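You operate a simulated robot arm through the tools that you are given. There is no shell and no other tool.

You are at the controls of a simulated robot arm. One attempt, no reset.

## Task
Switch the blender off, dial to OFF, lid and jar on the bench. Set down upright: blender jar.
Where things are to end (x, y in the base frame): jar lid within 60 mm of [480, 330]; blender jar within 60 mm of [470, 210].

The check looks at the end state, three seconds after you hand in, the way a careful person would. Anything else that was tipped, shoved, dropped, spilled or broken makes it a failure. Lids that push on must go on centred and level and be pressed home; caps that screw on are set level and turned clockwise until they are tight.

## Robot
A 7-joint arm with a two-finger gripper, fixed in place. Base frame: the origin is at the foot of the arm, x ahead of it, y to its left, z up; the work surface is at about z = 850. Units: mm, degrees, N and s.
With the tool pointing down near the work surface it reaches from about 340 to 720 mm from the base axis. Its first joint turns from -66.0 to 66.0 degrees. Payload 2.45 kg.
The tool frame sits at the grasp point between the pads (the TCP): z along the fingers, y along the line on which they close. The tips reach 26 mm beyond it. Largest opening 96 mm; the body of the gripper starts 69 mm behind the TCP.
Orientation is told as [roll, pitch, yaw] about the base's x, y, z axes, in that order, counted from this pose: with the fingers straight down and closing along the base's y, the tool's x points along the base's -x, its y along +y and its z along -z.

## Interface
- The arm moves only by the tool nudge_tool. Its argument "targets" is a list of rows, each a list of 7 numbers: the shift along the base's x, y, z in units of 25 mm (1.0 is 25 mm), then the turn, a rotation vector about the base's x, y, z in units of 5 degrees (1.0 is 5 degrees), then the finger opening in mm, from 0 to 96. In form: [[x, y, z, wx, wy, wz, hand], ...]. A call has 1 to 20 rows; each row shifts and turns the commanded pose from where the row before left it. A call with a number of a shift or a turn outside -1 to 1 is refused whole. A row lasts 0.2 s, in which the tool goes at most 50 mm and 8.6 degrees; a call with a longer step from one row to the next is refused whole, and so is a gripper value outside its range. A pose out of reach is approached as far as the arm can. The call stops where the force on the tool passes 60 N (or 10 N more than at its start, if that is more) or the arm is blocked; 0.2 s more then pass. The fingers move at their own pace and stop on an object; they squeeze with about 37 N. The grip force told is the motor's: it shows also when the fingers shut on nothing. Time passes only in rows, and 0.2 s behind the last, so rows that do not move let the fingers close. The reply holds the time, the measured pose of the TCP, the force on the tool along the base axes, the opening and the grip force, in the units named above and with some noise, with the torque about the TCP (base axes, N m) and any sound that the robot's microphone picked up.
- Cameras (640 x 400 px; columns grow to the right, rows downward): "scene" is fixed at [169.4, -413.9, 1428.9]; the picture's right is [0.73, -0.68, 0.00], its down [-0.40, -0.42, -0.81] and it looks along [0.56, 0.59, -0.58] (base axes); focal length 376 px, centre (320, 200). "wrist" rides on the gripper at [82, 3, -98] in the tool frame; the picture's right is [-0.04, 1.00, 0.00], its down [-0.73, -0.03, -0.68] and it looks along [-0.68, -0.03, 0.73] (tool axes); focal length 256 px, centre (320, 200). There is no depth. A picture from a camera that has moved, and an enlarged one, comes with that camera's place and axes in the base frame and with its lens. The place of the scene camera against the robot may be out by one fixed shift of up to 25 mm in any direction.
- get_image(camera): a new picture of that camera. It takes no simulated time.
- enlarge(camera, box): a new picture of the part [left, top, right, bottom] of that camera's present view, enlarged. It takes no simulated time.
- sign_off(): hands the job in; it is judged then, once.

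Nothing tells you positions but the pictures and the camera data. Unless the task says otherwise, let go and move clear before handing in.

The tools are called as a command line: name --pt "numbers of a row" for each row, then --argument value for the rest, lists and objects as JSON in quotes. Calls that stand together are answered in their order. nudge_tool: Moves the arm, as the interface text tells. Its arguments: {"type":"object","properties":{"targets":{"type":"array"}},"required":["targets"]} The other tools are called the same way: get_image (camera) takes a picture; enlarge (camera, box) takes an enlarged picture of a part of a camera's view; sign_off () hands the job in.

At the start:

```text
t: 0.0
tool_pos: [339.0, 2.1, 1187.3]
tool_rot: [0.0, -0.1, 0.1]
contact_force: [0.3, 0.0, -1.1]
wrist_torque: [-0.02, 0.02, 0.0]
grip_width: 95.7
gripper_force: 0.1
```

scene: 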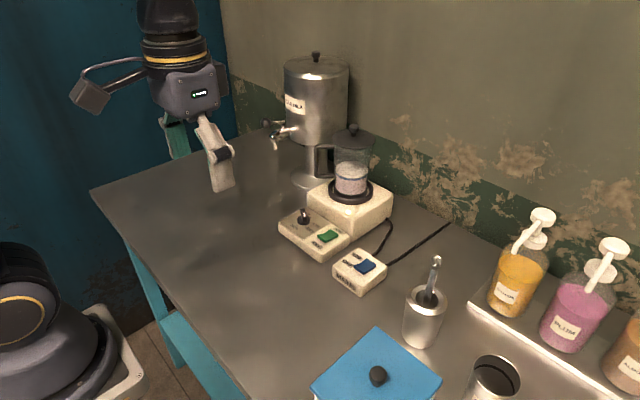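
wrist: 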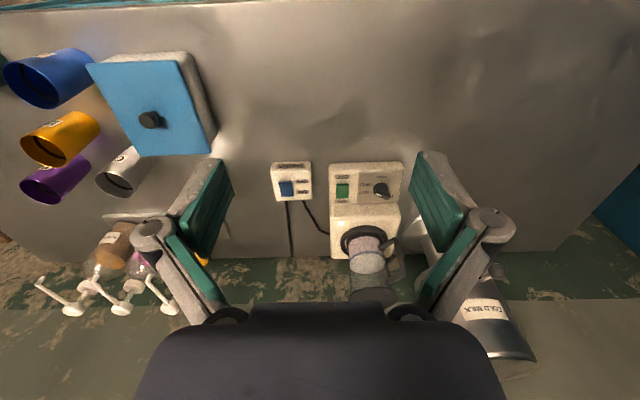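

I see a blender with a jar and lid on a base, a control panel with a dial and a green switch, and a separate box with a blue switch. I'll look closer before I move.

enlarge --camera "scene" --box '[260, 110, 420, 310]'

enlarge --camera "wrist" --box '[250, 150, 450, 310]'

enlarge --camera "scene" --box '[270, 190, 400, 300]'

```text
2.00 times, centred on (340, 210) of scene
camera zoom: at [169.4, -413.9, 1428.9], right [0.73, -0.68, 0.0], down [-0.4, -0.42, -0.81], along [0.56, 0.59, -0.58], focal length 752 px, centre (280, 180)
```

zoom: 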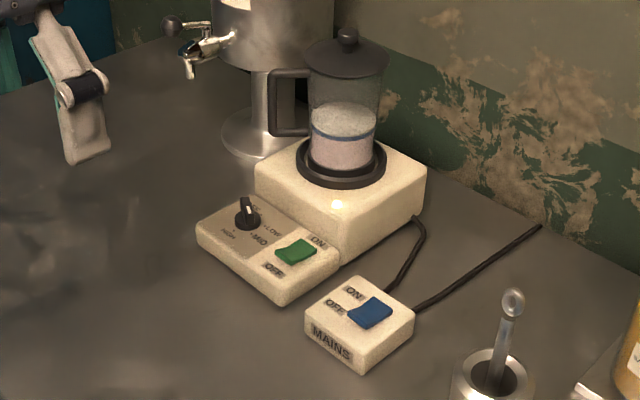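

```text
2.50 times, centred on (350, 230) of wrist
camera zoom: at [258.0, 5.7, 1286.3], right [0.04, 1.0, 0.0], down [0.73, -0.03, 0.68], along [0.68, -0.03, -0.73], focal length 640 px, centre (245, 125)
```

zoom: 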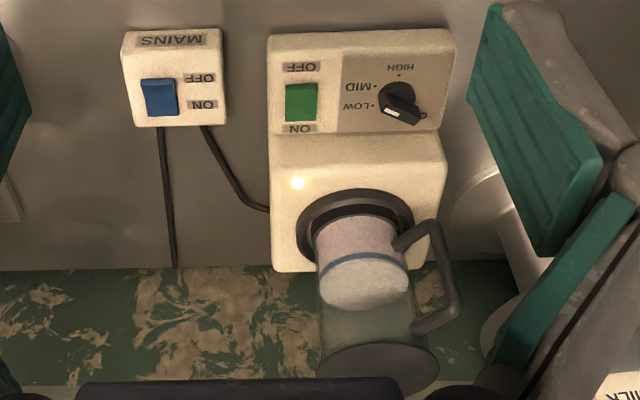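

```text
3.64 times, centred on (335, 245) of scene
camera zoom: at [169.4, -413.9, 1428.9], right [0.73, -0.68, 0.0], down [-0.4, -0.42, -0.81], along [0.56, 0.59, -0.58], focal length 1367 px, centre (266, 36)
```

zoom: 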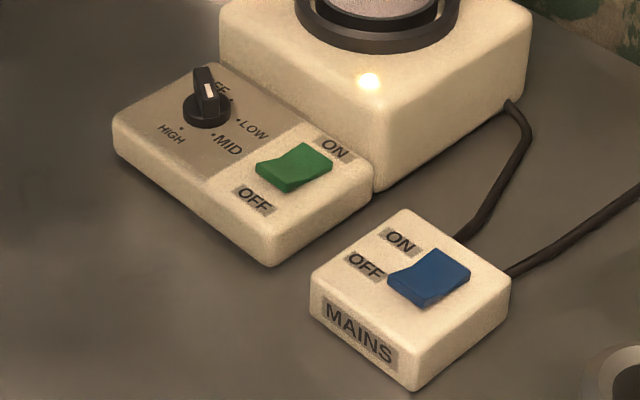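

The green and blue rockers both look ON. The dial knob needs a closer view, so I'm moving the wrist camera nearer to the blender, staying well above everything.

nudge_tool --pt "0.8 0.8 0 0 0 0 96" --pt "0.8 0.8 0 0 0 0 96" --pt "0.8 0.8 0 0 0 0 96" --pt "0.8 0.8 0 0 0 0 96" --pt "0.8 0.8 0 0 0 0 96"

get_image --camera "wrist"

enlarge --camera "wrist" --box '[220, 100, 420, 230]'

```text
t: 1.2
tool_pos: [439.4, 103.6, 1189.0]
tool_rot: [0.0, 0.0, 0.0]
contact_force: [-0.3, -0.8, 0.0]
wrist_torque: [-0.02, 0.0, 0.02]
grip_width: 96.0
gripper_force: 0.1
```

```text
taken
camera wrist: at [358.7, 107.1, 1287.1], right [0.04, 1.0, 0.0], down [0.73, -0.03, 0.68], along [0.68, -0.03, -0.73], focal length 256 px, centre (320, 200)
```

wrist: 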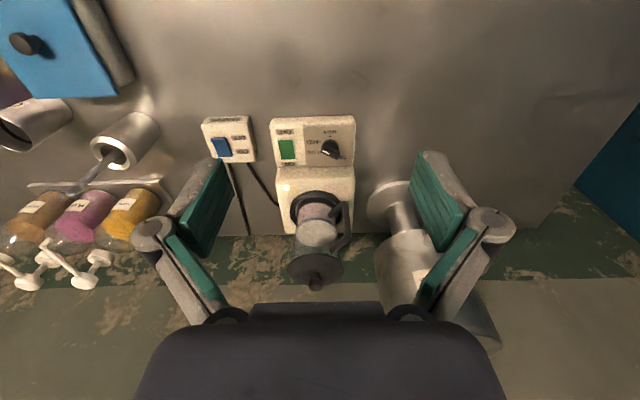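

```text
3.08 times, centred on (320, 165) of wrist
camera zoom: at [358.7, 107.1, 1287.1], right [0.04, 1.0, 0.0], down [0.73, -0.03, 0.68], along [0.68, -0.03, -0.73], focal length 788 px, centre (320, 308)
```

zoom: 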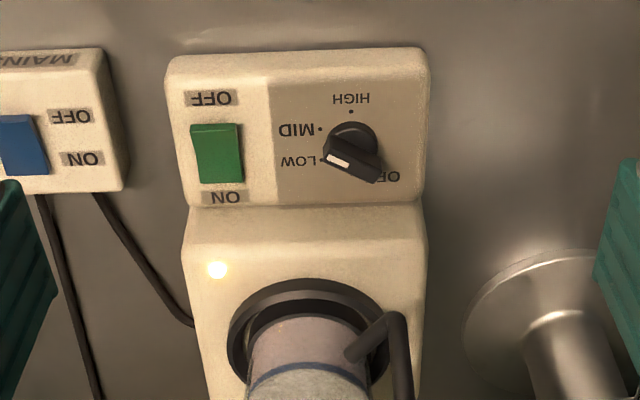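

The dial is at about (600, 114), with the panel top at z≈888. Its pointer is at MID, and OFF lies about 120° further on, toward +x. The green rocker is at about (602, 36), with its OFF end toward me. I'm going lower for a precise look.

nudge_tool --pt "0.5 -0.3 -1 0 0 0 60" --pt "0.5 -0.3 -1 0 0 0 40" --pt "0.5 -0.3 -1 0 0 0 20" --pt "0.5 -0.3 -1 0 0 0 0" --pt "0.5 -0.3 -1 0 0 0 0" --pt "0.5 -0.3 -1 0 0 0 0"

get_image --camera "wrist"

enlarge --camera "wrist" --box '[220, 50, 440, 190]'

get_image --camera "scene"

```text
t: 2.6
tool_pos: [514.4, 55.8, 1038.7]
tool_rot: [0.0, 0.1, 0.0]
contact_force: [-0.2, 0.1, -0.2]
wrist_torque: [-0.01, 0.02, -0.01]
grip_width: 0.1
gripper_force: 20.9
```

```text
taken
camera wrist: at [433.2, 60.0, 1136.7], right [0.04, 1.0, 0.0], down [0.73, -0.03, 0.68], along [0.68, -0.03, -0.73], focal length 256 px, centre (320, 200)
```

wrist: 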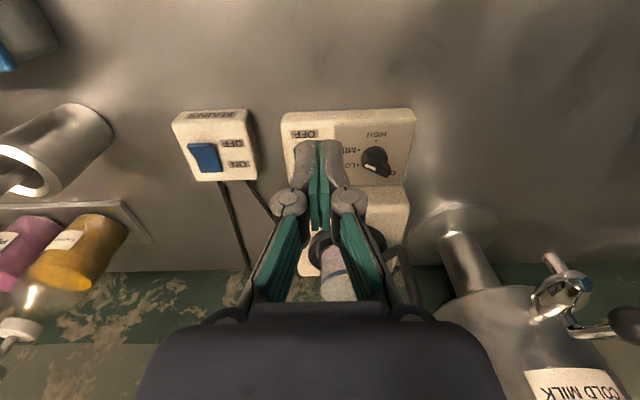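

```text
2.86 times, centred on (330, 120) of wrist
camera zoom: at [433.2, 60.0, 1136.7], right [0.04, 1.0, 0.0], down [0.73, -0.03, 0.68], along [0.68, -0.03, -0.73], focal length 731 px, centre (291, 429)
```

zoom: 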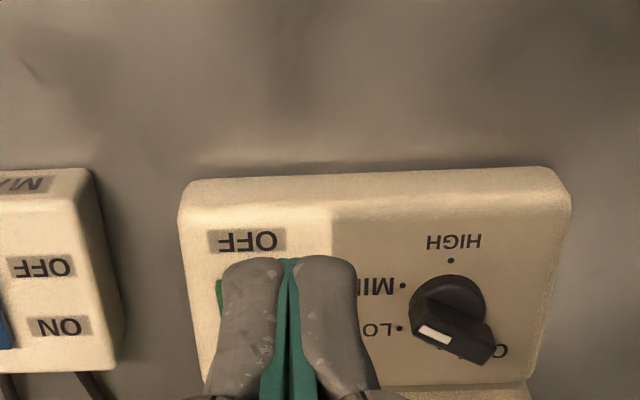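

```text
taken
```

scene: 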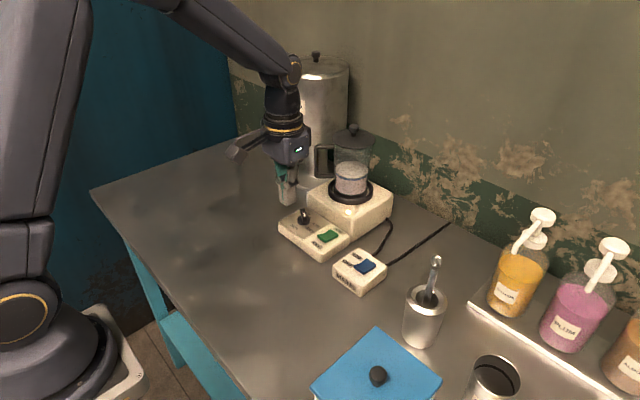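

Positions agree: dial centre (599.5, 114), rocker centre (602, 36). I'm moving the closed fingertips above the OFF end of the green rocker.

nudge_tool --pt "0.73 -0.2 -0.5 0 0 0 0" --pt "0.73 -0.2 -0.5 0 0 0 0" --pt "0.73 -0.2 -0.5 0 0 0 0" --pt "0.73 -0.2 -0.5 0 0 0 0" --pt "0 0 -1 0 0 0 0" --pt "0 0 -0.6 0 0 0 0" --pt "0 0 0 0 0 0 0"

enlarge --camera "scene" --box '[270, 180, 400, 290]'

get_image --camera "wrist"

```text
t: 4.2
tool_pos: [587.6, 37.2, 948.2]
tool_rot: [0.0, 0.0, 0.0]
contact_force: [-0.1, 0.5, 0.3]
wrist_torque: [0.04, 0.01, -0.01]
grip_width: 0.0
gripper_force: 28.9
```

```text
3.64 times, centred on (335, 235) of scene
camera zoom: at [169.4, -413.9, 1428.9], right [0.73, -0.68, 0.0], down [-0.4, -0.42, -0.81], along [0.56, 0.59, -0.58], focal length 1367 px, centre (266, 73)
```

zoom: 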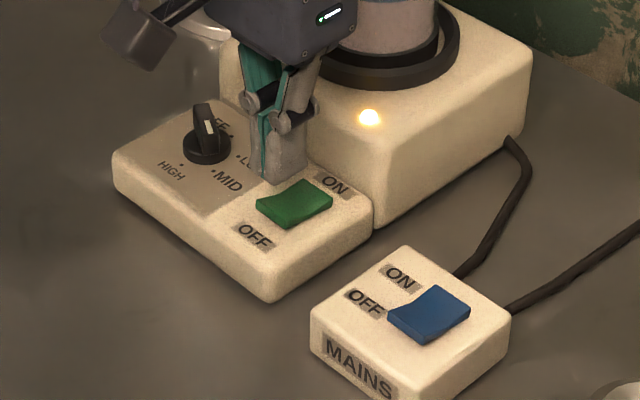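

```text
taken
camera wrist: at [506.6, 41.7, 1046.3], right [0.04, 1.0, 0.0], down [0.73, -0.03, 0.68], along [0.68, -0.03, -0.73], focal length 256 px, centre (320, 200)
```

wrist: 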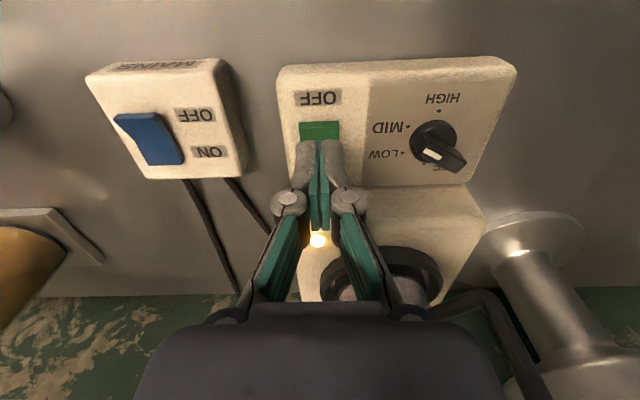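

The fingertips hang over the OFF half of the rocker, and a yellow indicator light is lit on the blender base. I'm pressing down slowly.

nudge_tool --pt "-0.1 -0.03 -0.3 0 0 0 0" --pt "0 0 -0.2 0 0 0 0" --pt "0 0 -0.15 0 0 0 0" --pt "0 0 -0.15 0 0 0 0" --pt "0 0 -0.15 0 0 0 0" --pt "0 0 -0.15 0 0 0 0" --pt "0 0 -0.1 0 0 0 0" --pt "0 0 -0.1 0 0 0 0"

enlarge --camera "scene" --box '[270, 180, 400, 290]'

```text
t: 6.0
tool_pos: [582.7, 36.0, 918.8]
tool_rot: [0.0, 0.0, 0.0]
contact_force: [-21.8, 0.2, 44.3]
wrist_torque: [-0.01, -0.03, -0.09]
grip_width: 5.9
gripper_force: 28.4
```

```text
3.64 times, centred on (335, 235) of scene
camera zoom: at [168.0, -414.0, 1429.0], right [0.73, -0.68, 0.0], down [-0.4, -0.42, -0.81], along [0.56, 0.59, -0.58], focal length 1367 px, centre (266, 73)
```

zoom: 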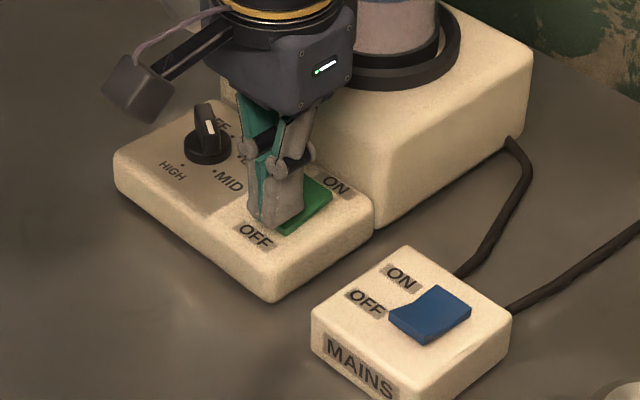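

The indicator light is out and the rocker has tipped to OFF. I'm lifting straight up and checking.

nudge_tool --pt "0 0 0.3 0 0 0 0" --pt "0 0 0.7 0 0 0 0" --pt "0 0 1 0 0 0 0" --pt "-0.4 0.6 1 0 0 0 0" --pt "-0.4 0.6 0.4 0 0 0 0"

enlarge --camera "scene" --box '[270, 180, 400, 290]'

get_image --camera "wrist"

```text
t: 7.2
tool_pos: [564.6, 68.0, 1000.3]
tool_rot: [0.0, 0.0, 0.0]
contact_force: [0.3, -0.9, 0.5]
wrist_torque: [-0.02, -0.02, -0.02]
grip_width: 0.0
gripper_force: 28.2
```

```text
3.64 times, centred on (335, 235) of scene
camera zoom: at [169.4, -413.9, 1428.9], right [0.73, -0.68, 0.0], down [-0.4, -0.42, -0.81], along [0.56, 0.59, -0.58], focal length 1367 px, centre (266, 73)
```

zoom: 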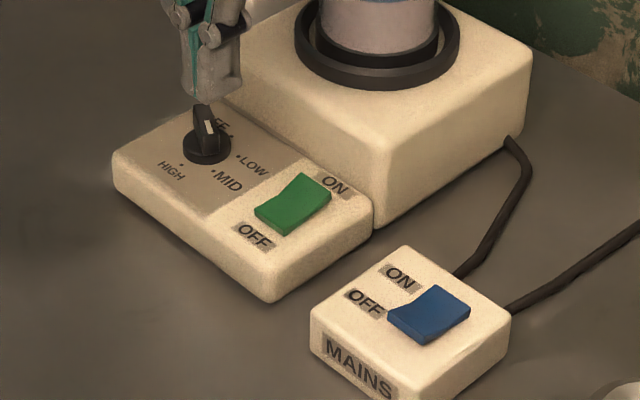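

```text
taken
camera wrist: at [483.7, 71.2, 1098.7], right [0.04, 1.0, 0.0], down [0.73, -0.03, 0.68], along [0.68, -0.03, -0.73], focal length 256 px, centre (320, 200)
```

wrist: 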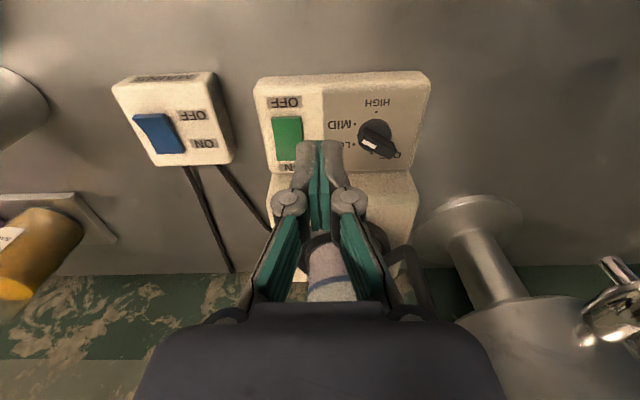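

The green switch is now OFF and the light is out. I'll take the lid and jar off before the dial so there's more room. The lid knob is at about (720, 85, 1090). I'm going up and over it and checking reach.

nudge_tool --pt "0 0 1 0 0 0 20" --pt "0 0 1 0 0 0 50" --pt "0 0 1 0 0 0 50" --pt "0 0 1 0 0 0 50" --pt "0 0 1 0 0 0 50" --pt "0 0 1 0 0 0 50" --pt "0 0 0.6 0 0 0 50" --pt "1 0.14 0 0 0 0 50" --pt "1 0.14 0 0 0 0 50" --pt "1 0.14 0 0 0 0 50" --pt "1 0.14 0 0 0 0 50" --pt "1 0.14 0 0 0 0 50"

get_image --camera "wrist"

get_image --camera "scene"

```text
t: 9.8
tool_pos: [671.6, 80.8, 1163.7]
tool_rot: [0.0, 0.2, 0.1]
contact_force: [0.5, -0.9, -0.2]
wrist_torque: [-0.01, -0.01, 0.0]
grip_width: 49.8
gripper_force: 0.1
out of reach, approached as far as the arm can: row 12
```

```text
taken
camera wrist: at [591.1, 85.5, 1263.0], right [0.04, 1.0, 0.0], down [0.74, -0.03, 0.68], along [0.68, -0.03, -0.74], focal length 256 px, centre (320, 200)
```

wrist: 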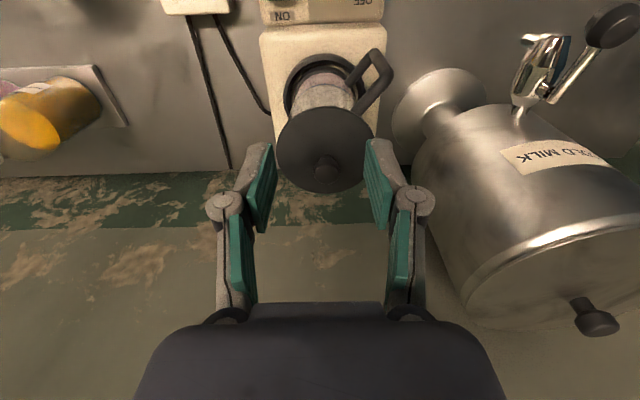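

```text
taken
```

scene: 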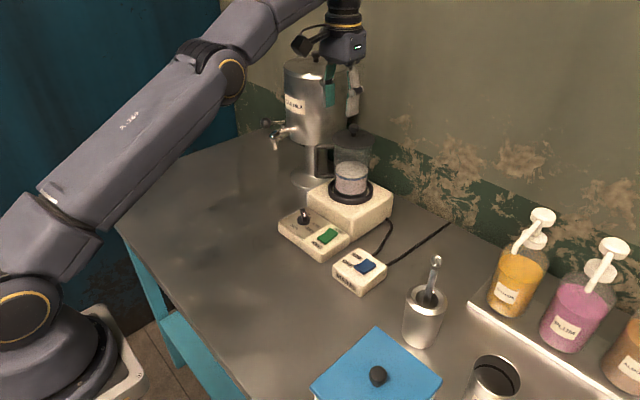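

With the tool straight down, reach ends near x=672 at this height, and the knob is at (711, 85, 1094). Tilting the fingers outward 25° will gain enough reach.

nudge_tool --pt "0 0 0 0 -1 0 50" --pt "0 0 0 0 -1 0 50" --pt "0 0 0 0 -1 0 50" --pt "0 0 0 0 -1 0 50" --pt "0 0 0 0 -1 0 50" --pt "0 0 0 0 0 0 50"

get_image --camera "wrist"

```text
t: 11.2
tool_pos: [672.2, 81.8, 1163.2]
tool_rot: [0.0, -25.2, 0.0]
contact_force: [0.3, 0.6, -1.2]
wrist_torque: [0.0, -0.03, -0.01]
grip_width: 49.8
gripper_force: 0.1
```

```text
taken
camera wrist: at [557.5, 85.9, 1218.2], right [0.04, 1.0, 0.02], down [0.38, -0.03, 0.93], along [0.93, -0.03, -0.38], focal length 256 px, centre (320, 200)
```

wrist: 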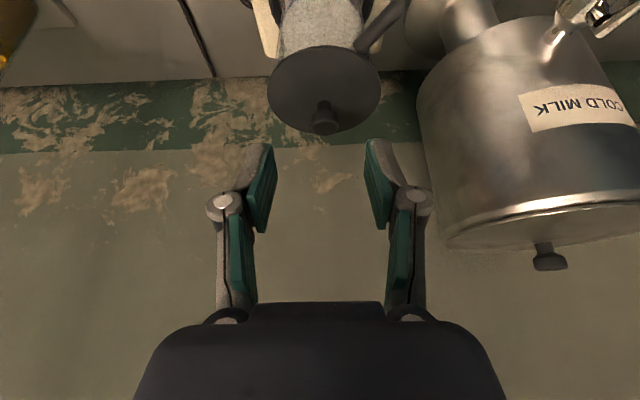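

The knob stands from about z=1076 to 1097 at (711, 85.5). I'm straddling it with the tips just above the lid.

nudge_tool --pt "0.56 0.07 -0.5 0 0 0 50" --pt "0.56 0.07 -0.5 0 0 0 50" --pt "0 0 -0.5 0 0 0 50" --pt "0 0 -0.4 0 0 0 50" --pt "0 0 -0.32 0 0 0 50" --pt "0 0 0 0 0 0 50"

enlarge --camera "wrist" --box '[220, 60, 440, 200]'

enlarge --camera "scene" --box '[290, 80, 420, 200]'

```text
t: 12.6
tool_pos: [700.6, 86.2, 1107.0]
tool_rot: [0.0, -25.0, -0.1]
contact_force: [0.0, 0.6, 0.1]
wrist_torque: [-0.03, 0.03, 0.01]
grip_width: 50.0
gripper_force: 0.1
```

```text
2.86 times, centred on (330, 130) of wrist
camera zoom: at [585.7, 89.1, 1162.3], right [0.04, 1.0, 0.02], down [0.38, -0.03, 0.93], along [0.93, -0.03, -0.38], focal length 731 px, centre (291, 400)
```

zoom: 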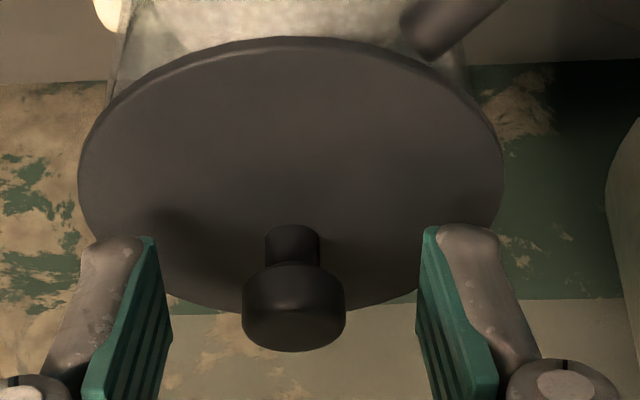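

```text
3.33 times, centred on (355, 140) of scene
camera zoom: at [169.4, -413.9, 1428.9], right [0.73, -0.68, 0.0], down [-0.4, -0.42, -0.81], along [0.56, 0.59, -0.58], focal length 1254 px, centre (203, 400)
```

zoom: 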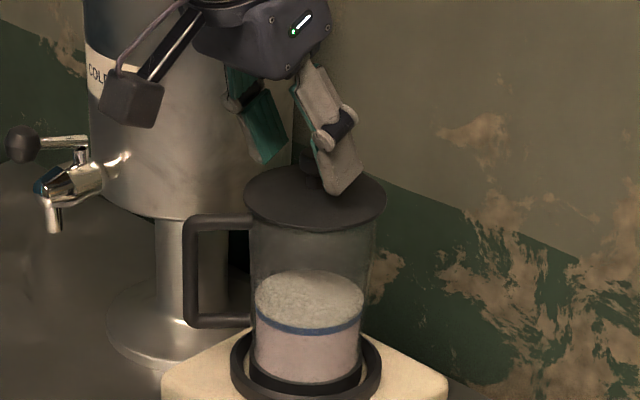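

The mushroom knob is centred between the pads and the tips are just clear of the lid. I'm closing on it.

nudge_tool --pt "0 0 0 0 0 0 30" --pt "0 0 0 0 0 0 20" --pt "0 0 0 0 0 0 10" --pt "0 0 0 0 0 0 10" --pt "0 0 0 0 0 0 10"

enlarge --camera "wrist" --box '[220, 60, 440, 200]'

enlarge --camera "scene" --box '[290, 80, 420, 200]'

```text
t: 13.8
tool_pos: [700.7, 85.7, 1107.3]
tool_rot: [-0.1, -25.0, 0.0]
contact_force: [0.3, 0.4, 0.0]
wrist_torque: [-0.02, 0.05, 0.0]
grip_width: 20.7
gripper_force: 37.0
```

```text
2.86 times, centred on (330, 130) of wrist
camera zoom: at [585.7, 89.1, 1162.4], right [0.04, 1.0, 0.02], down [0.38, -0.03, 0.93], along [0.93, -0.03, -0.38], focal length 731 px, centre (291, 400)
```

zoom: 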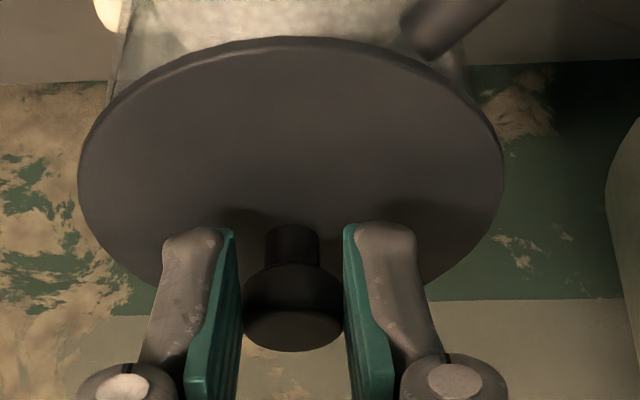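

```text
3.33 times, centred on (355, 140) of scene
camera zoom: at [169.4, -413.9, 1428.9], right [0.73, -0.68, 0.0], down [-0.4, -0.42, -0.81], along [0.56, 0.59, -0.58], focal length 1254 px, centre (203, 400)
```

zoom: 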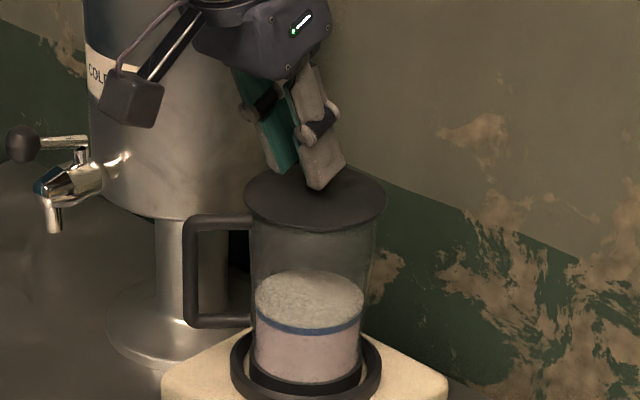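

The knob is gripped at 20.7 mm. I'm lifting straight up slowly.

nudge_tool --pt "0 0 0.15 0 0 0 10" --pt "0 0 0.15 0 0 0 10" --pt "0 0 0.2 0 0 0 10" --pt "0 0 0.3 0 0 0 10" --pt "0 0 0.4 0 0 0 10" --pt "0 0 0 0 0 0 10"

enlarge --camera "scene" --box '[290, 80, 420, 200]'

get_image --camera "wrist"

```text
t: 15.2
tool_pos: [701.4, 86.0, 1136.0]
tool_rot: [-0.1, -25.0, 0.0]
contact_force: [0.0, 0.6, -0.9]
wrist_torque: [0.0, 0.04, 0.01]
grip_width: 20.3
gripper_force: 37.0
```

```text
3.33 times, centred on (355, 140) of scene
camera zoom: at [169.4, -413.9, 1428.9], right [0.73, -0.68, 0.0], down [-0.4, -0.42, -0.81], along [0.56, 0.59, -0.58], focal length 1254 px, centre (203, 400)
```

zoom: 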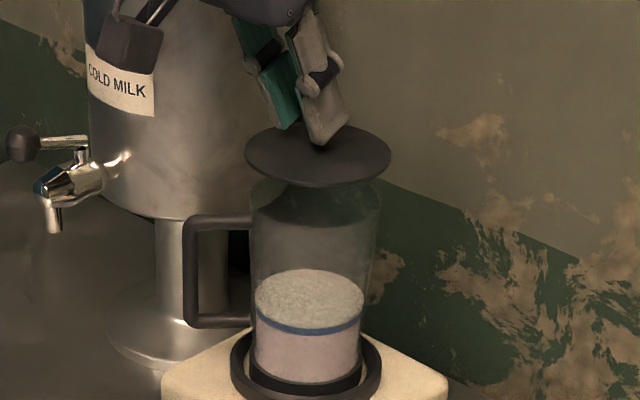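

```text
taken
camera wrist: at [586.3, 89.5, 1191.8], right [0.04, 1.0, 0.02], down [0.38, -0.03, 0.93], along [0.93, -0.03, -0.38], focal length 256 px, centre (320, 200)
```

wrist: 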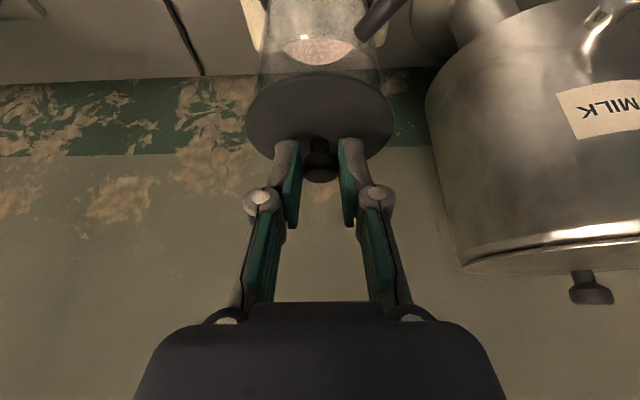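

The lid is free and hanging level. I'm carrying it back and left toward (480, 330) with the tilt held, so it stays level.

nudge_tool --pt "0 0 0.5 0 0 0 10" --pt "-0.5 0 0.1 0 0 0 10" --pt "-1 0 0 0 0 0 10" --pt "-1 0 0 0 0 0 10" --pt "-1 0 0 0 0 0 10" --pt "-0.5 0.5 0 0 0 0 10" --pt "-0.54 0.93 0 0 0 0 10" --pt "-0.54 0.93 0 0 0 0 10" --pt "-0.54 0.93 0 0 0 0 10" --pt "-0.54 0.93 0 0 0 0 10" --pt "-0.54 0.93 0 0 0 0 10" --pt "-0.54 0.93 0 0 0 0 10" --pt "-0.54 0.93 0 0 0 0 10" --pt "-0.54 0.93 0 0 0 0 10" --pt "-0.54 0.93 0 0 0 0 10" --pt "-0.42 0.85 0 0 0 0 10" --pt "0 0 0 0 0 0 10"

get_image --camera "scene"

get_image --camera "wrist"

```text
t: 18.8
tool_pos: [469.2, 328.2, 1151.6]
tool_rot: [0.0, -25.0, 0.0]
contact_force: [0.5, 0.3, -1.3]
wrist_torque: [0.02, 0.01, 0.01]
grip_width: 20.5
gripper_force: 36.9
```

```text
taken
```

scene: 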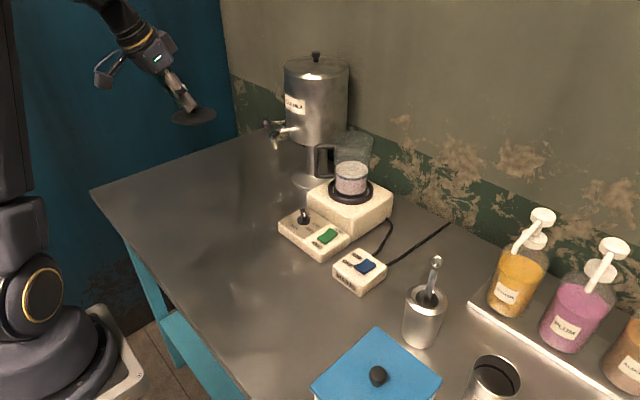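

```text
taken
camera wrist: at [353.8, 331.5, 1207.2], right [0.04, 1.0, 0.02], down [0.38, -0.03, 0.93], along [0.93, -0.03, -0.38], focal length 256 px, centre (320, 200)
```

wrist: 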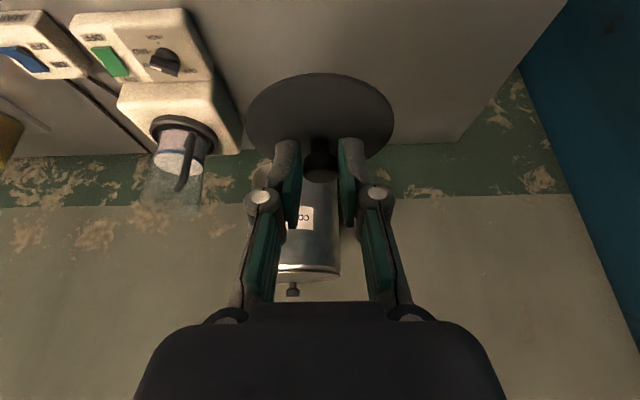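

The lid hangs over clear bench at about (480, 329). I'm lowering it most of the way, then I'll go slower.

nudge_tool --pt "0 0.05 -1 0 0 0 10" --pt "0 0 -1 0 0 0 10" --pt "0 0 -1 0 0 0 10" --pt "0 0 -1 0 0 0 10" --pt "0 0 -1 0 0 0 10" --pt "0 0 -1 0 0 0 10" --pt "0 0 -1 0 0 0 10" --pt "0 0 -1 0 0 0 10" --pt "0 0 -0.8 0 0 0 10" --pt "0 0 0 0 0 0 10"

enlarge --camera "scene" --box '[150, 130, 280, 250]'

```text
t: 21.0
tool_pos: [469.3, 328.9, 932.1]
tool_rot: [0.0, -25.0, 0.0]
contact_force: [-0.4, -0.3, 0.2]
wrist_torque: [0.05, -0.03, 0.0]
grip_width: 20.6
gripper_force: 37.0
```

```text
3.33 times, centred on (215, 190) of scene
camera zoom: at [169.4, -413.9, 1428.9], right [0.73, -0.68, 0.0], down [-0.4, -0.42, -0.81], along [0.56, 0.59, -0.58], focal length 1254 px, centre (670, 233)
```

zoom: 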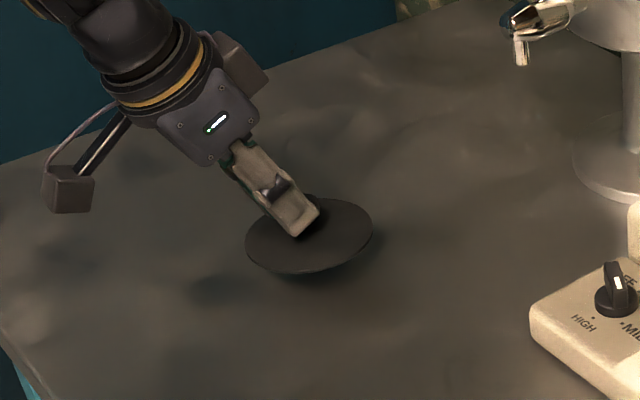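

The lid is level and just above the bench. I'm lowering in small steps until it touches.

nudge_tool --pt "0 0 -0.3 0 0 0 10" --pt "0 0 -0.3 0 0 0 10" --pt "0 0 -0.2 0 0 0 10" --pt "0 0 -0.15 0 0 0 10" --pt "0 0 -0.15 0 0 0 10" --pt "0 0 0 0 0 0 10"

enlarge --camera "scene" --box '[150, 130, 280, 250]'

```text
t: 22.4
tool_pos: [468.1, 329.9, 904.8]
tool_rot: [0.0, -25.0, 0.0]
contact_force: [-3.6, -1.0, 7.2]
wrist_torque: [-0.06, -0.01, -0.01]
grip_width: 21.0
gripper_force: 36.9
```

```text
3.33 times, centred on (215, 190) of scene
camera zoom: at [169.2, -414.0, 1428.8], right [0.73, -0.68, 0.0], down [-0.4, -0.42, -0.81], along [0.56, 0.59, -0.58], focal length 1254 px, centre (670, 233)
```

zoom: 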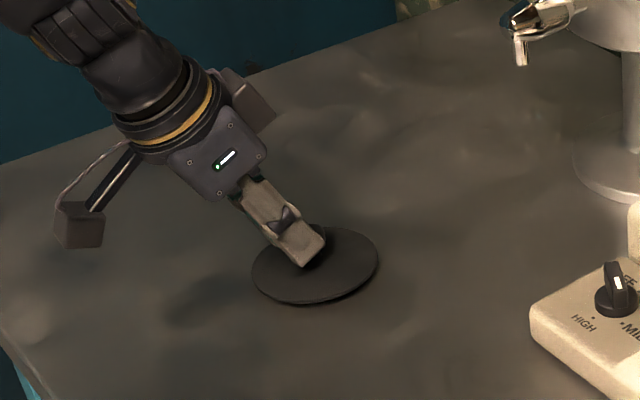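

The lid is in contact with the bench (7 N). I'm opening the fingers and lifting away straight up.

nudge_tool --pt "0 0 0 0 0 0 26" --pt "0 0 0 0 0 0 36" --pt "0 0 0 0 0 0 50" --pt "0 0 0 0 0 0 50" --pt "0 0 0.3 0 0 0 50" --pt "0 0 0.6 0 0 0 50" --pt "0 0 1 0 0 0 50" --pt "0 0 1 0 0 0 50" --pt "0 0 1 0 0 0 50"

enlarge --camera "scene" --box '[150, 130, 280, 250]'

get_image --camera "wrist"

```text
t: 24.4
tool_pos: [469.9, 327.9, 1001.0]
tool_rot: [-0.1, -25.0, -0.1]
contact_force: [-0.6, -0.6, -0.1]
wrist_torque: [0.0, -0.01, -0.01]
grip_width: 49.9
gripper_force: 0.1
```

```text
3.33 times, centred on (215, 190) of scene
camera zoom: at [169.4, -413.9, 1428.9], right [0.73, -0.68, 0.0], down [-0.4, -0.42, -0.81], along [0.56, 0.59, -0.58], focal length 1254 px, centre (670, 233)
```

zoom: 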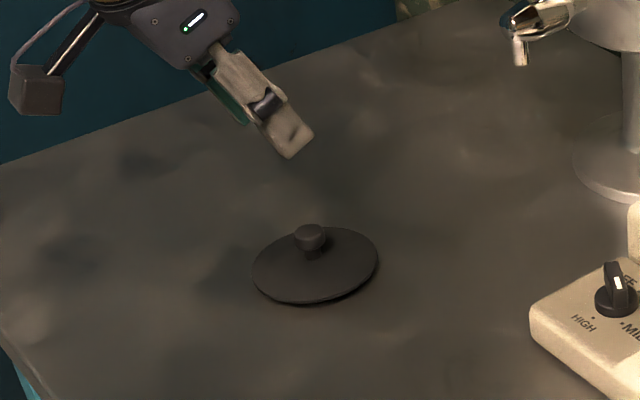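

```text
taken
camera wrist: at [355.1, 332.8, 1056.7], right [0.04, 1.0, 0.02], down [0.38, -0.03, 0.93], along [0.93, -0.03, -0.38], focal length 256 px, centre (320, 200)
```

wrist: 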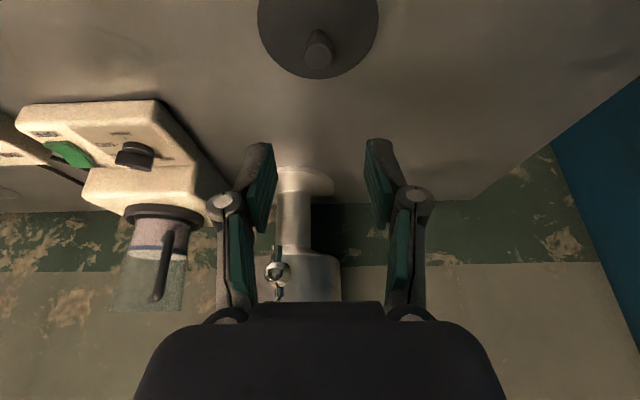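

The lid is resting upright on the bench near (480, 330). Next is the jar, with its axis at about (711, 85) and its handle pointing back-left at about 137°. I'll grip the glass across the handle direction with the tool yawed -40° and tilted 20°, starting from a hover above.

nudge_tool --pt "0 0 1 0 1 0 60" --pt "0 0 1 0 0 -1 70" --pt "0 0 1 0 0 -1 80" --pt "0 0 1 0 0 -1 96" --pt "0 0 0.8 0 0 -1 96" --pt "0.9 -0.9 0 0 0 -1 96" --pt "0.9 -0.9 0 0 0 -1 96" --pt "0.9 -0.9 0 0 0 -1 96" --pt "0.9 -0.9 0 0 0 -1 96" --pt "0.9 -0.9 0 0 0 0 96" --pt "0.9 -0.9 0 0 0 0 96" --pt "0.9 -0.9 0 0 0 0 96" --pt "0.9 -0.9 0 0 0 0 96" --pt "0 0 0 0 0 0 96"

get_image --camera "wrist"

get_image --camera "scene"

```text
t: 27.4
tool_pos: [649.5, 150.3, 1121.0]
tool_rot: [0.1, -20.0, -40.0]
contact_force: [0.4, 0.0, 0.6]
wrist_torque: [-0.04, 0.03, -0.02]
grip_width: 95.9
gripper_force: 0.1
```

```text
taken
camera wrist: at [567.3, 223.5, 1186.5], right [0.67, 0.74, 0.01], down [0.33, -0.32, 0.89], along [0.66, -0.59, -0.46], focal length 256 px, centre (320, 200)
```

wrist: 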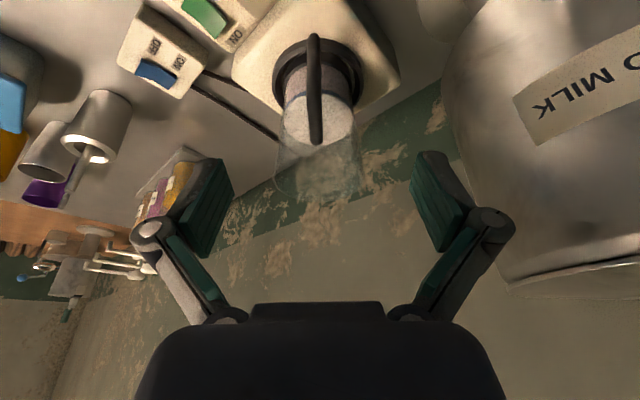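

```text
taken
```

scene: 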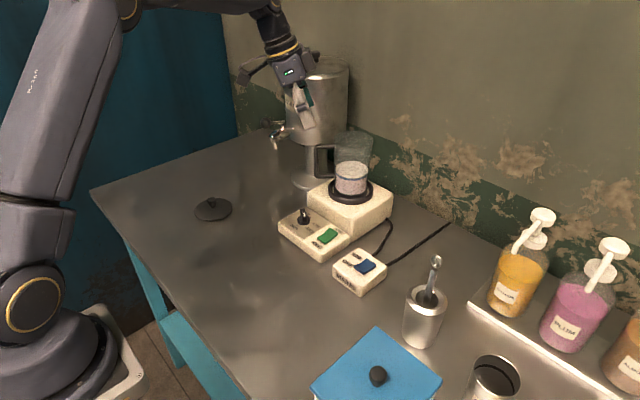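

enlarge --camera "wrist" --box '[220, 20, 420, 220]'

enlarge --camera "scene" --box '[300, 110, 410, 220]'

```text
2.00 times, centred on (320, 120) of wrist
camera zoom: at [567.3, 223.5, 1186.5], right [0.67, 0.74, 0.01], down [0.33, -0.32, 0.89], along [0.66, -0.59, -0.46], focal length 512 px, centre (320, 360)
```

zoom: 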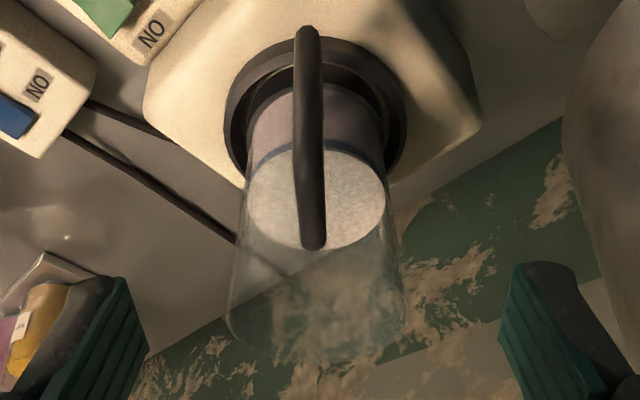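

```text
3.64 times, centred on (355, 165) of scene
camera zoom: at [169.4, -413.9, 1428.9], right [0.73, -0.68, 0.0], down [-0.4, -0.42, -0.81], along [0.56, 0.59, -0.58], focal length 1367 px, centre (193, 327)
```

zoom: 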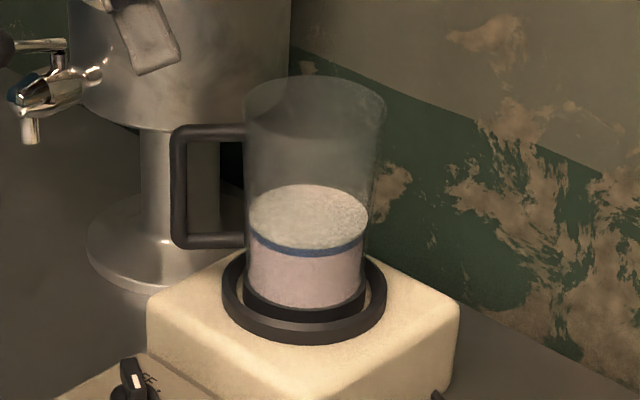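

The handle lines up with the tool's plane. The best combined estimate of the jar axis is (717, 88). I'm hovering directly above it to check centring before going down.

nudge_tool --pt "0.7 -0.65 0 0 0 0 96" --pt "0.7 -0.65 0 0 0 0 96" --pt "0.7 -0.65 0 0 0 0 96" --pt "0.62 -0.55 0 0 0 0 96" --pt "0 0 0 0 0 0 96"

get_image --camera "wrist"

enlarge --camera "scene" --box '[290, 60, 420, 200]'

```text
t: 28.6
tool_pos: [717.2, 86.5, 1122.3]
tool_rot: [0.0, -20.0, -39.9]
contact_force: [-0.2, 0.2, 0.4]
wrist_torque: [0.03, 0.02, 0.01]
grip_width: 96.4
gripper_force: 0.0
```

```text
taken
camera wrist: at [635.0, 160.4, 1187.3], right [0.67, 0.74, 0.01], down [0.33, -0.32, 0.89], along [0.66, -0.59, -0.46], focal length 256 px, centre (320, 200)
```

wrist: 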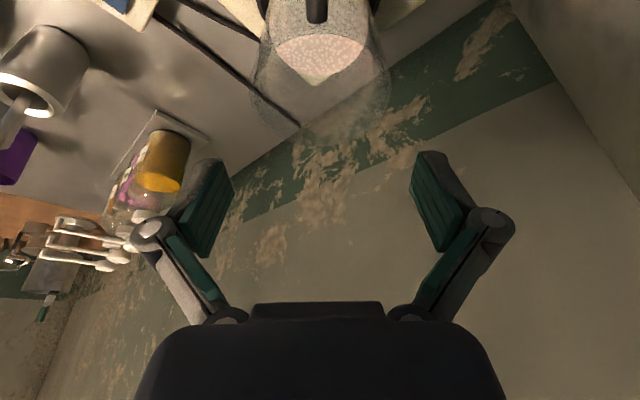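

```text
2.86 times, centred on (355, 130) of scene
camera zoom: at [169.4, -413.9, 1428.9], right [0.73, -0.68, 0.0], down [-0.4, -0.42, -0.81], along [0.56, 0.59, -0.58], focal length 1074 px, centre (220, 400)
```

zoom: 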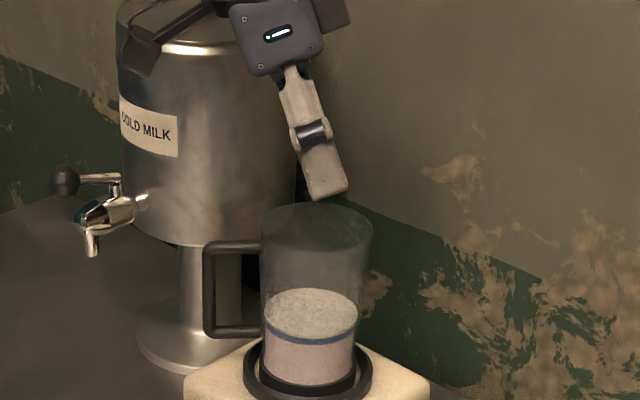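

Hover centring looks right: the rim midline and finger midline agree to within 1–2 mm. I'm descending in two stages, the first until the tips just pass the rim.

nudge_tool --pt "-0.1 0.12 -0.6 0 0 0 96" --pt "0 0 -0.6 0 0 0 96" --pt "0 0 -0.4 0 0 0 96" --pt "0 0 -0.3 0 0 0 96" --pt "0 0 0 0 0 0 96"

get_image --camera "wrist"

enlarge --camera "scene" --box '[290, 80, 420, 210]'

```text
t: 29.8
tool_pos: [714.4, 90.8, 1075.3]
tool_rot: [0.0, -20.0, -40.0]
contact_force: [0.3, 0.2, 0.7]
wrist_torque: [-0.01, 0.0, 0.01]
grip_width: 96.3
gripper_force: 0.1
```

```text
taken
camera wrist: at [632.2, 164.4, 1140.3], right [0.67, 0.74, 0.01], down [0.33, -0.32, 0.89], along [0.66, -0.59, -0.46], focal length 256 px, centre (320, 200)
```

wrist: 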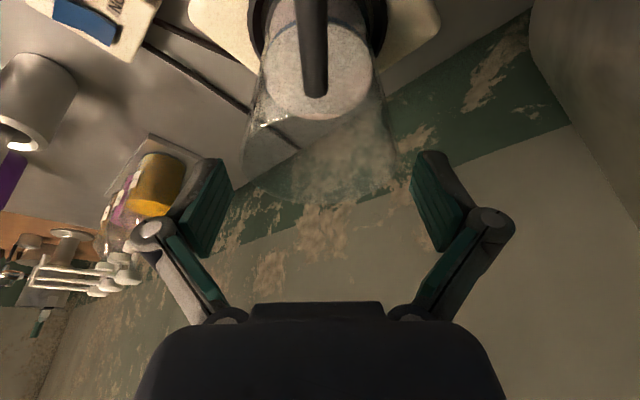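

```text
3.08 times, centred on (355, 145) of scene
camera zoom: at [169.4, -413.9, 1428.9], right [0.73, -0.68, 0.0], down [-0.4, -0.42, -0.81], along [0.56, 0.59, -0.58], focal length 1157 px, centre (212, 369)
```

zoom: 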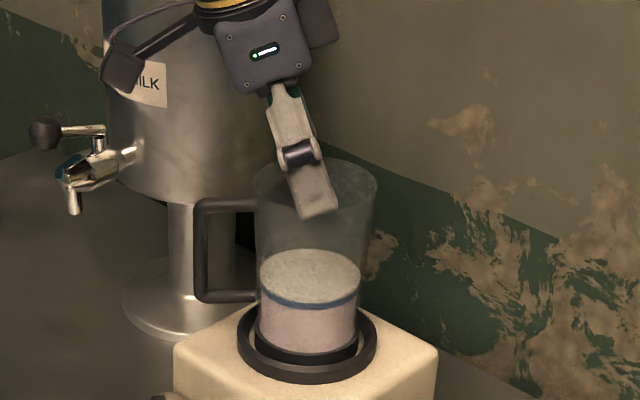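

The fingers straddle the rim evenly with no contact. I'm going down another 50 mm, then closing.

nudge_tool --pt "0 0 -0.5 0 0 0 96" --pt "0 0 -0.5 0 0 0 96" --pt "0 0 -0.5 0 0 0 96" --pt "0 0 -0.5 0 0 0 96" --pt "0 0 0 0 0 0 96"

get_image --camera "wrist"

enlarge --camera "scene" --box '[290, 80, 420, 210]'

```text
t: 31.0
tool_pos: [715.3, 90.1, 1024.2]
tool_rot: [0.0, -20.0, -39.9]
contact_force: [0.0, -0.5, 0.8]
wrist_torque: [0.02, 0.0, 0.02]
grip_width: 95.7
gripper_force: 0.1
```

```text
taken
camera wrist: at [632.3, 163.9, 1089.2], right [0.67, 0.74, 0.01], down [0.33, -0.32, 0.89], along [0.66, -0.59, -0.46], focal length 256 px, centre (320, 200)
```

wrist: 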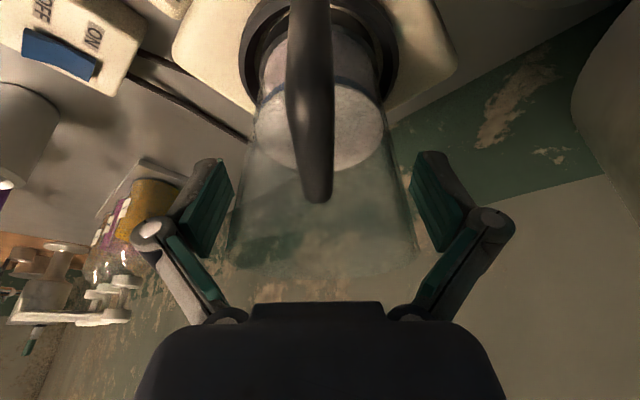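

```text
3.08 times, centred on (355, 145) of scene
camera zoom: at [169.4, -413.9, 1428.9], right [0.73, -0.68, 0.0], down [-0.4, -0.42, -0.81], along [0.56, 0.59, -0.58], focal length 1157 px, centre (212, 369)
```

zoom: 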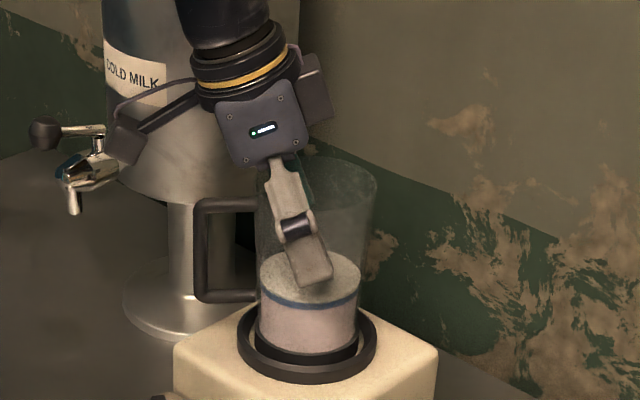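

No contact so far, and the palm clears the rim. I'm closing on the jar body.

nudge_tool --pt "0 0 0 0 0 0 86" --pt "0 0 0 0 0 0 78" --pt "0 0 0 0 0 0 70" --pt "0 0 0 0 0 0 60" --pt "0 0 0 0 0 0 60"

get_image --camera "wrist"

enlarge --camera "scene" --box '[290, 80, 420, 210]'

```text
t: 32.2
tool_pos: [713.7, 89.7, 1025.2]
tool_rot: [0.1, -20.0, -40.0]
contact_force: [-1.1, 0.2, 3.2]
wrist_torque: [-0.04, 0.21, -0.02]
grip_width: 82.9
gripper_force: 37.1
```

```text
taken
camera wrist: at [632.3, 164.0, 1089.7], right [0.67, 0.74, 0.01], down [0.33, -0.32, 0.89], along [0.66, -0.59, -0.46], focal length 256 px, centre (320, 200)
```

wrist: 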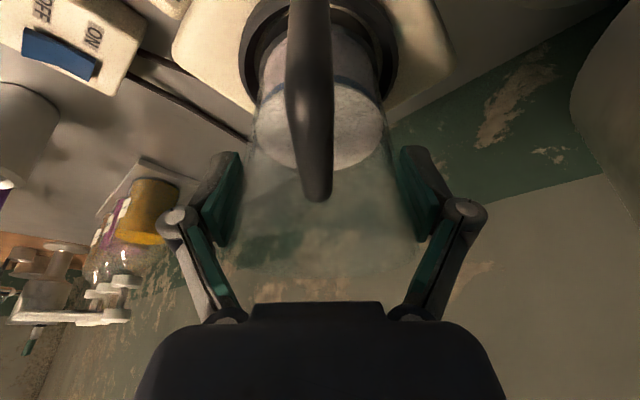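

```text
3.08 times, centred on (355, 145) of scene
camera zoom: at [169.3, -413.9, 1428.9], right [0.73, -0.68, 0.0], down [-0.4, -0.42, -0.81], along [0.56, 0.59, -0.58], focal length 1157 px, centre (212, 369)
```

zoom: 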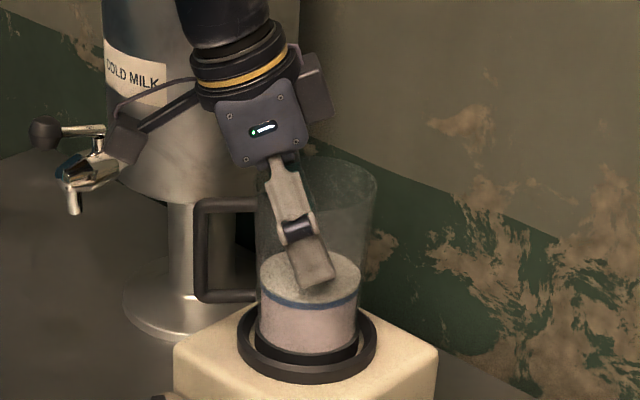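

The jar is gripped at 82.9 mm. I'm lifting slowly and watching for slip or snags.

nudge_tool --pt "0 0 0.1 0 0 0 55" --pt "0 0 0.1 0 0 0 55" --pt "0 0 0.15 0 0 0 55" --pt "0 0 0.15 0 0 0 55" --pt "0 0 0 0 0 0 55"

enlarge --camera "scene" --box '[290, 80, 420, 210]'

get_image --camera "wrist"

```text
t: 33.4
tool_pos: [715.3, 90.4, 1037.5]
tool_rot: [-0.1, -20.1, -40.0]
contact_force: [0.0, 0.4, -3.0]
wrist_torque: [-0.01, 0.0, 0.01]
grip_width: 82.5
gripper_force: 37.2
```

```text
3.08 times, centred on (355, 145) of scene
camera zoom: at [169.5, -413.9, 1428.8], right [0.73, -0.68, 0.0], down [-0.4, -0.42, -0.81], along [0.56, 0.59, -0.58], focal length 1157 px, centre (212, 369)
```

zoom: 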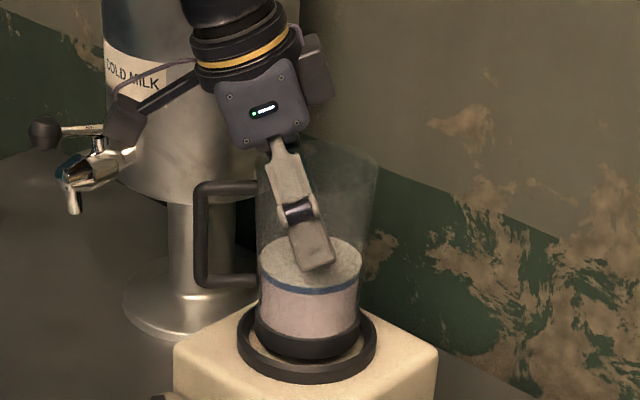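

```text
taken
camera wrist: at [632.9, 164.4, 1102.2], right [0.67, 0.74, 0.01], down [0.33, -0.32, 0.89], along [0.66, -0.59, -0.46], focal length 256 px, centre (320, 200)
```

wrist: 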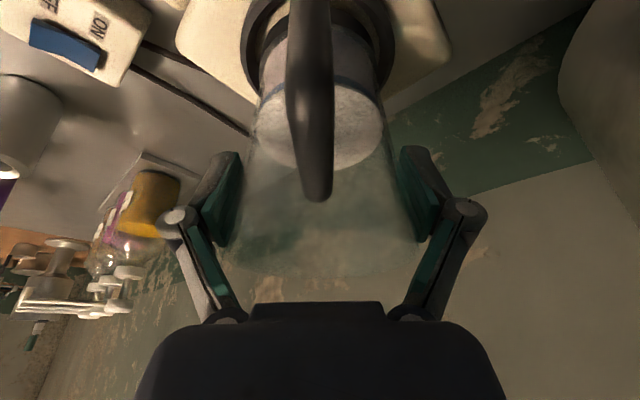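

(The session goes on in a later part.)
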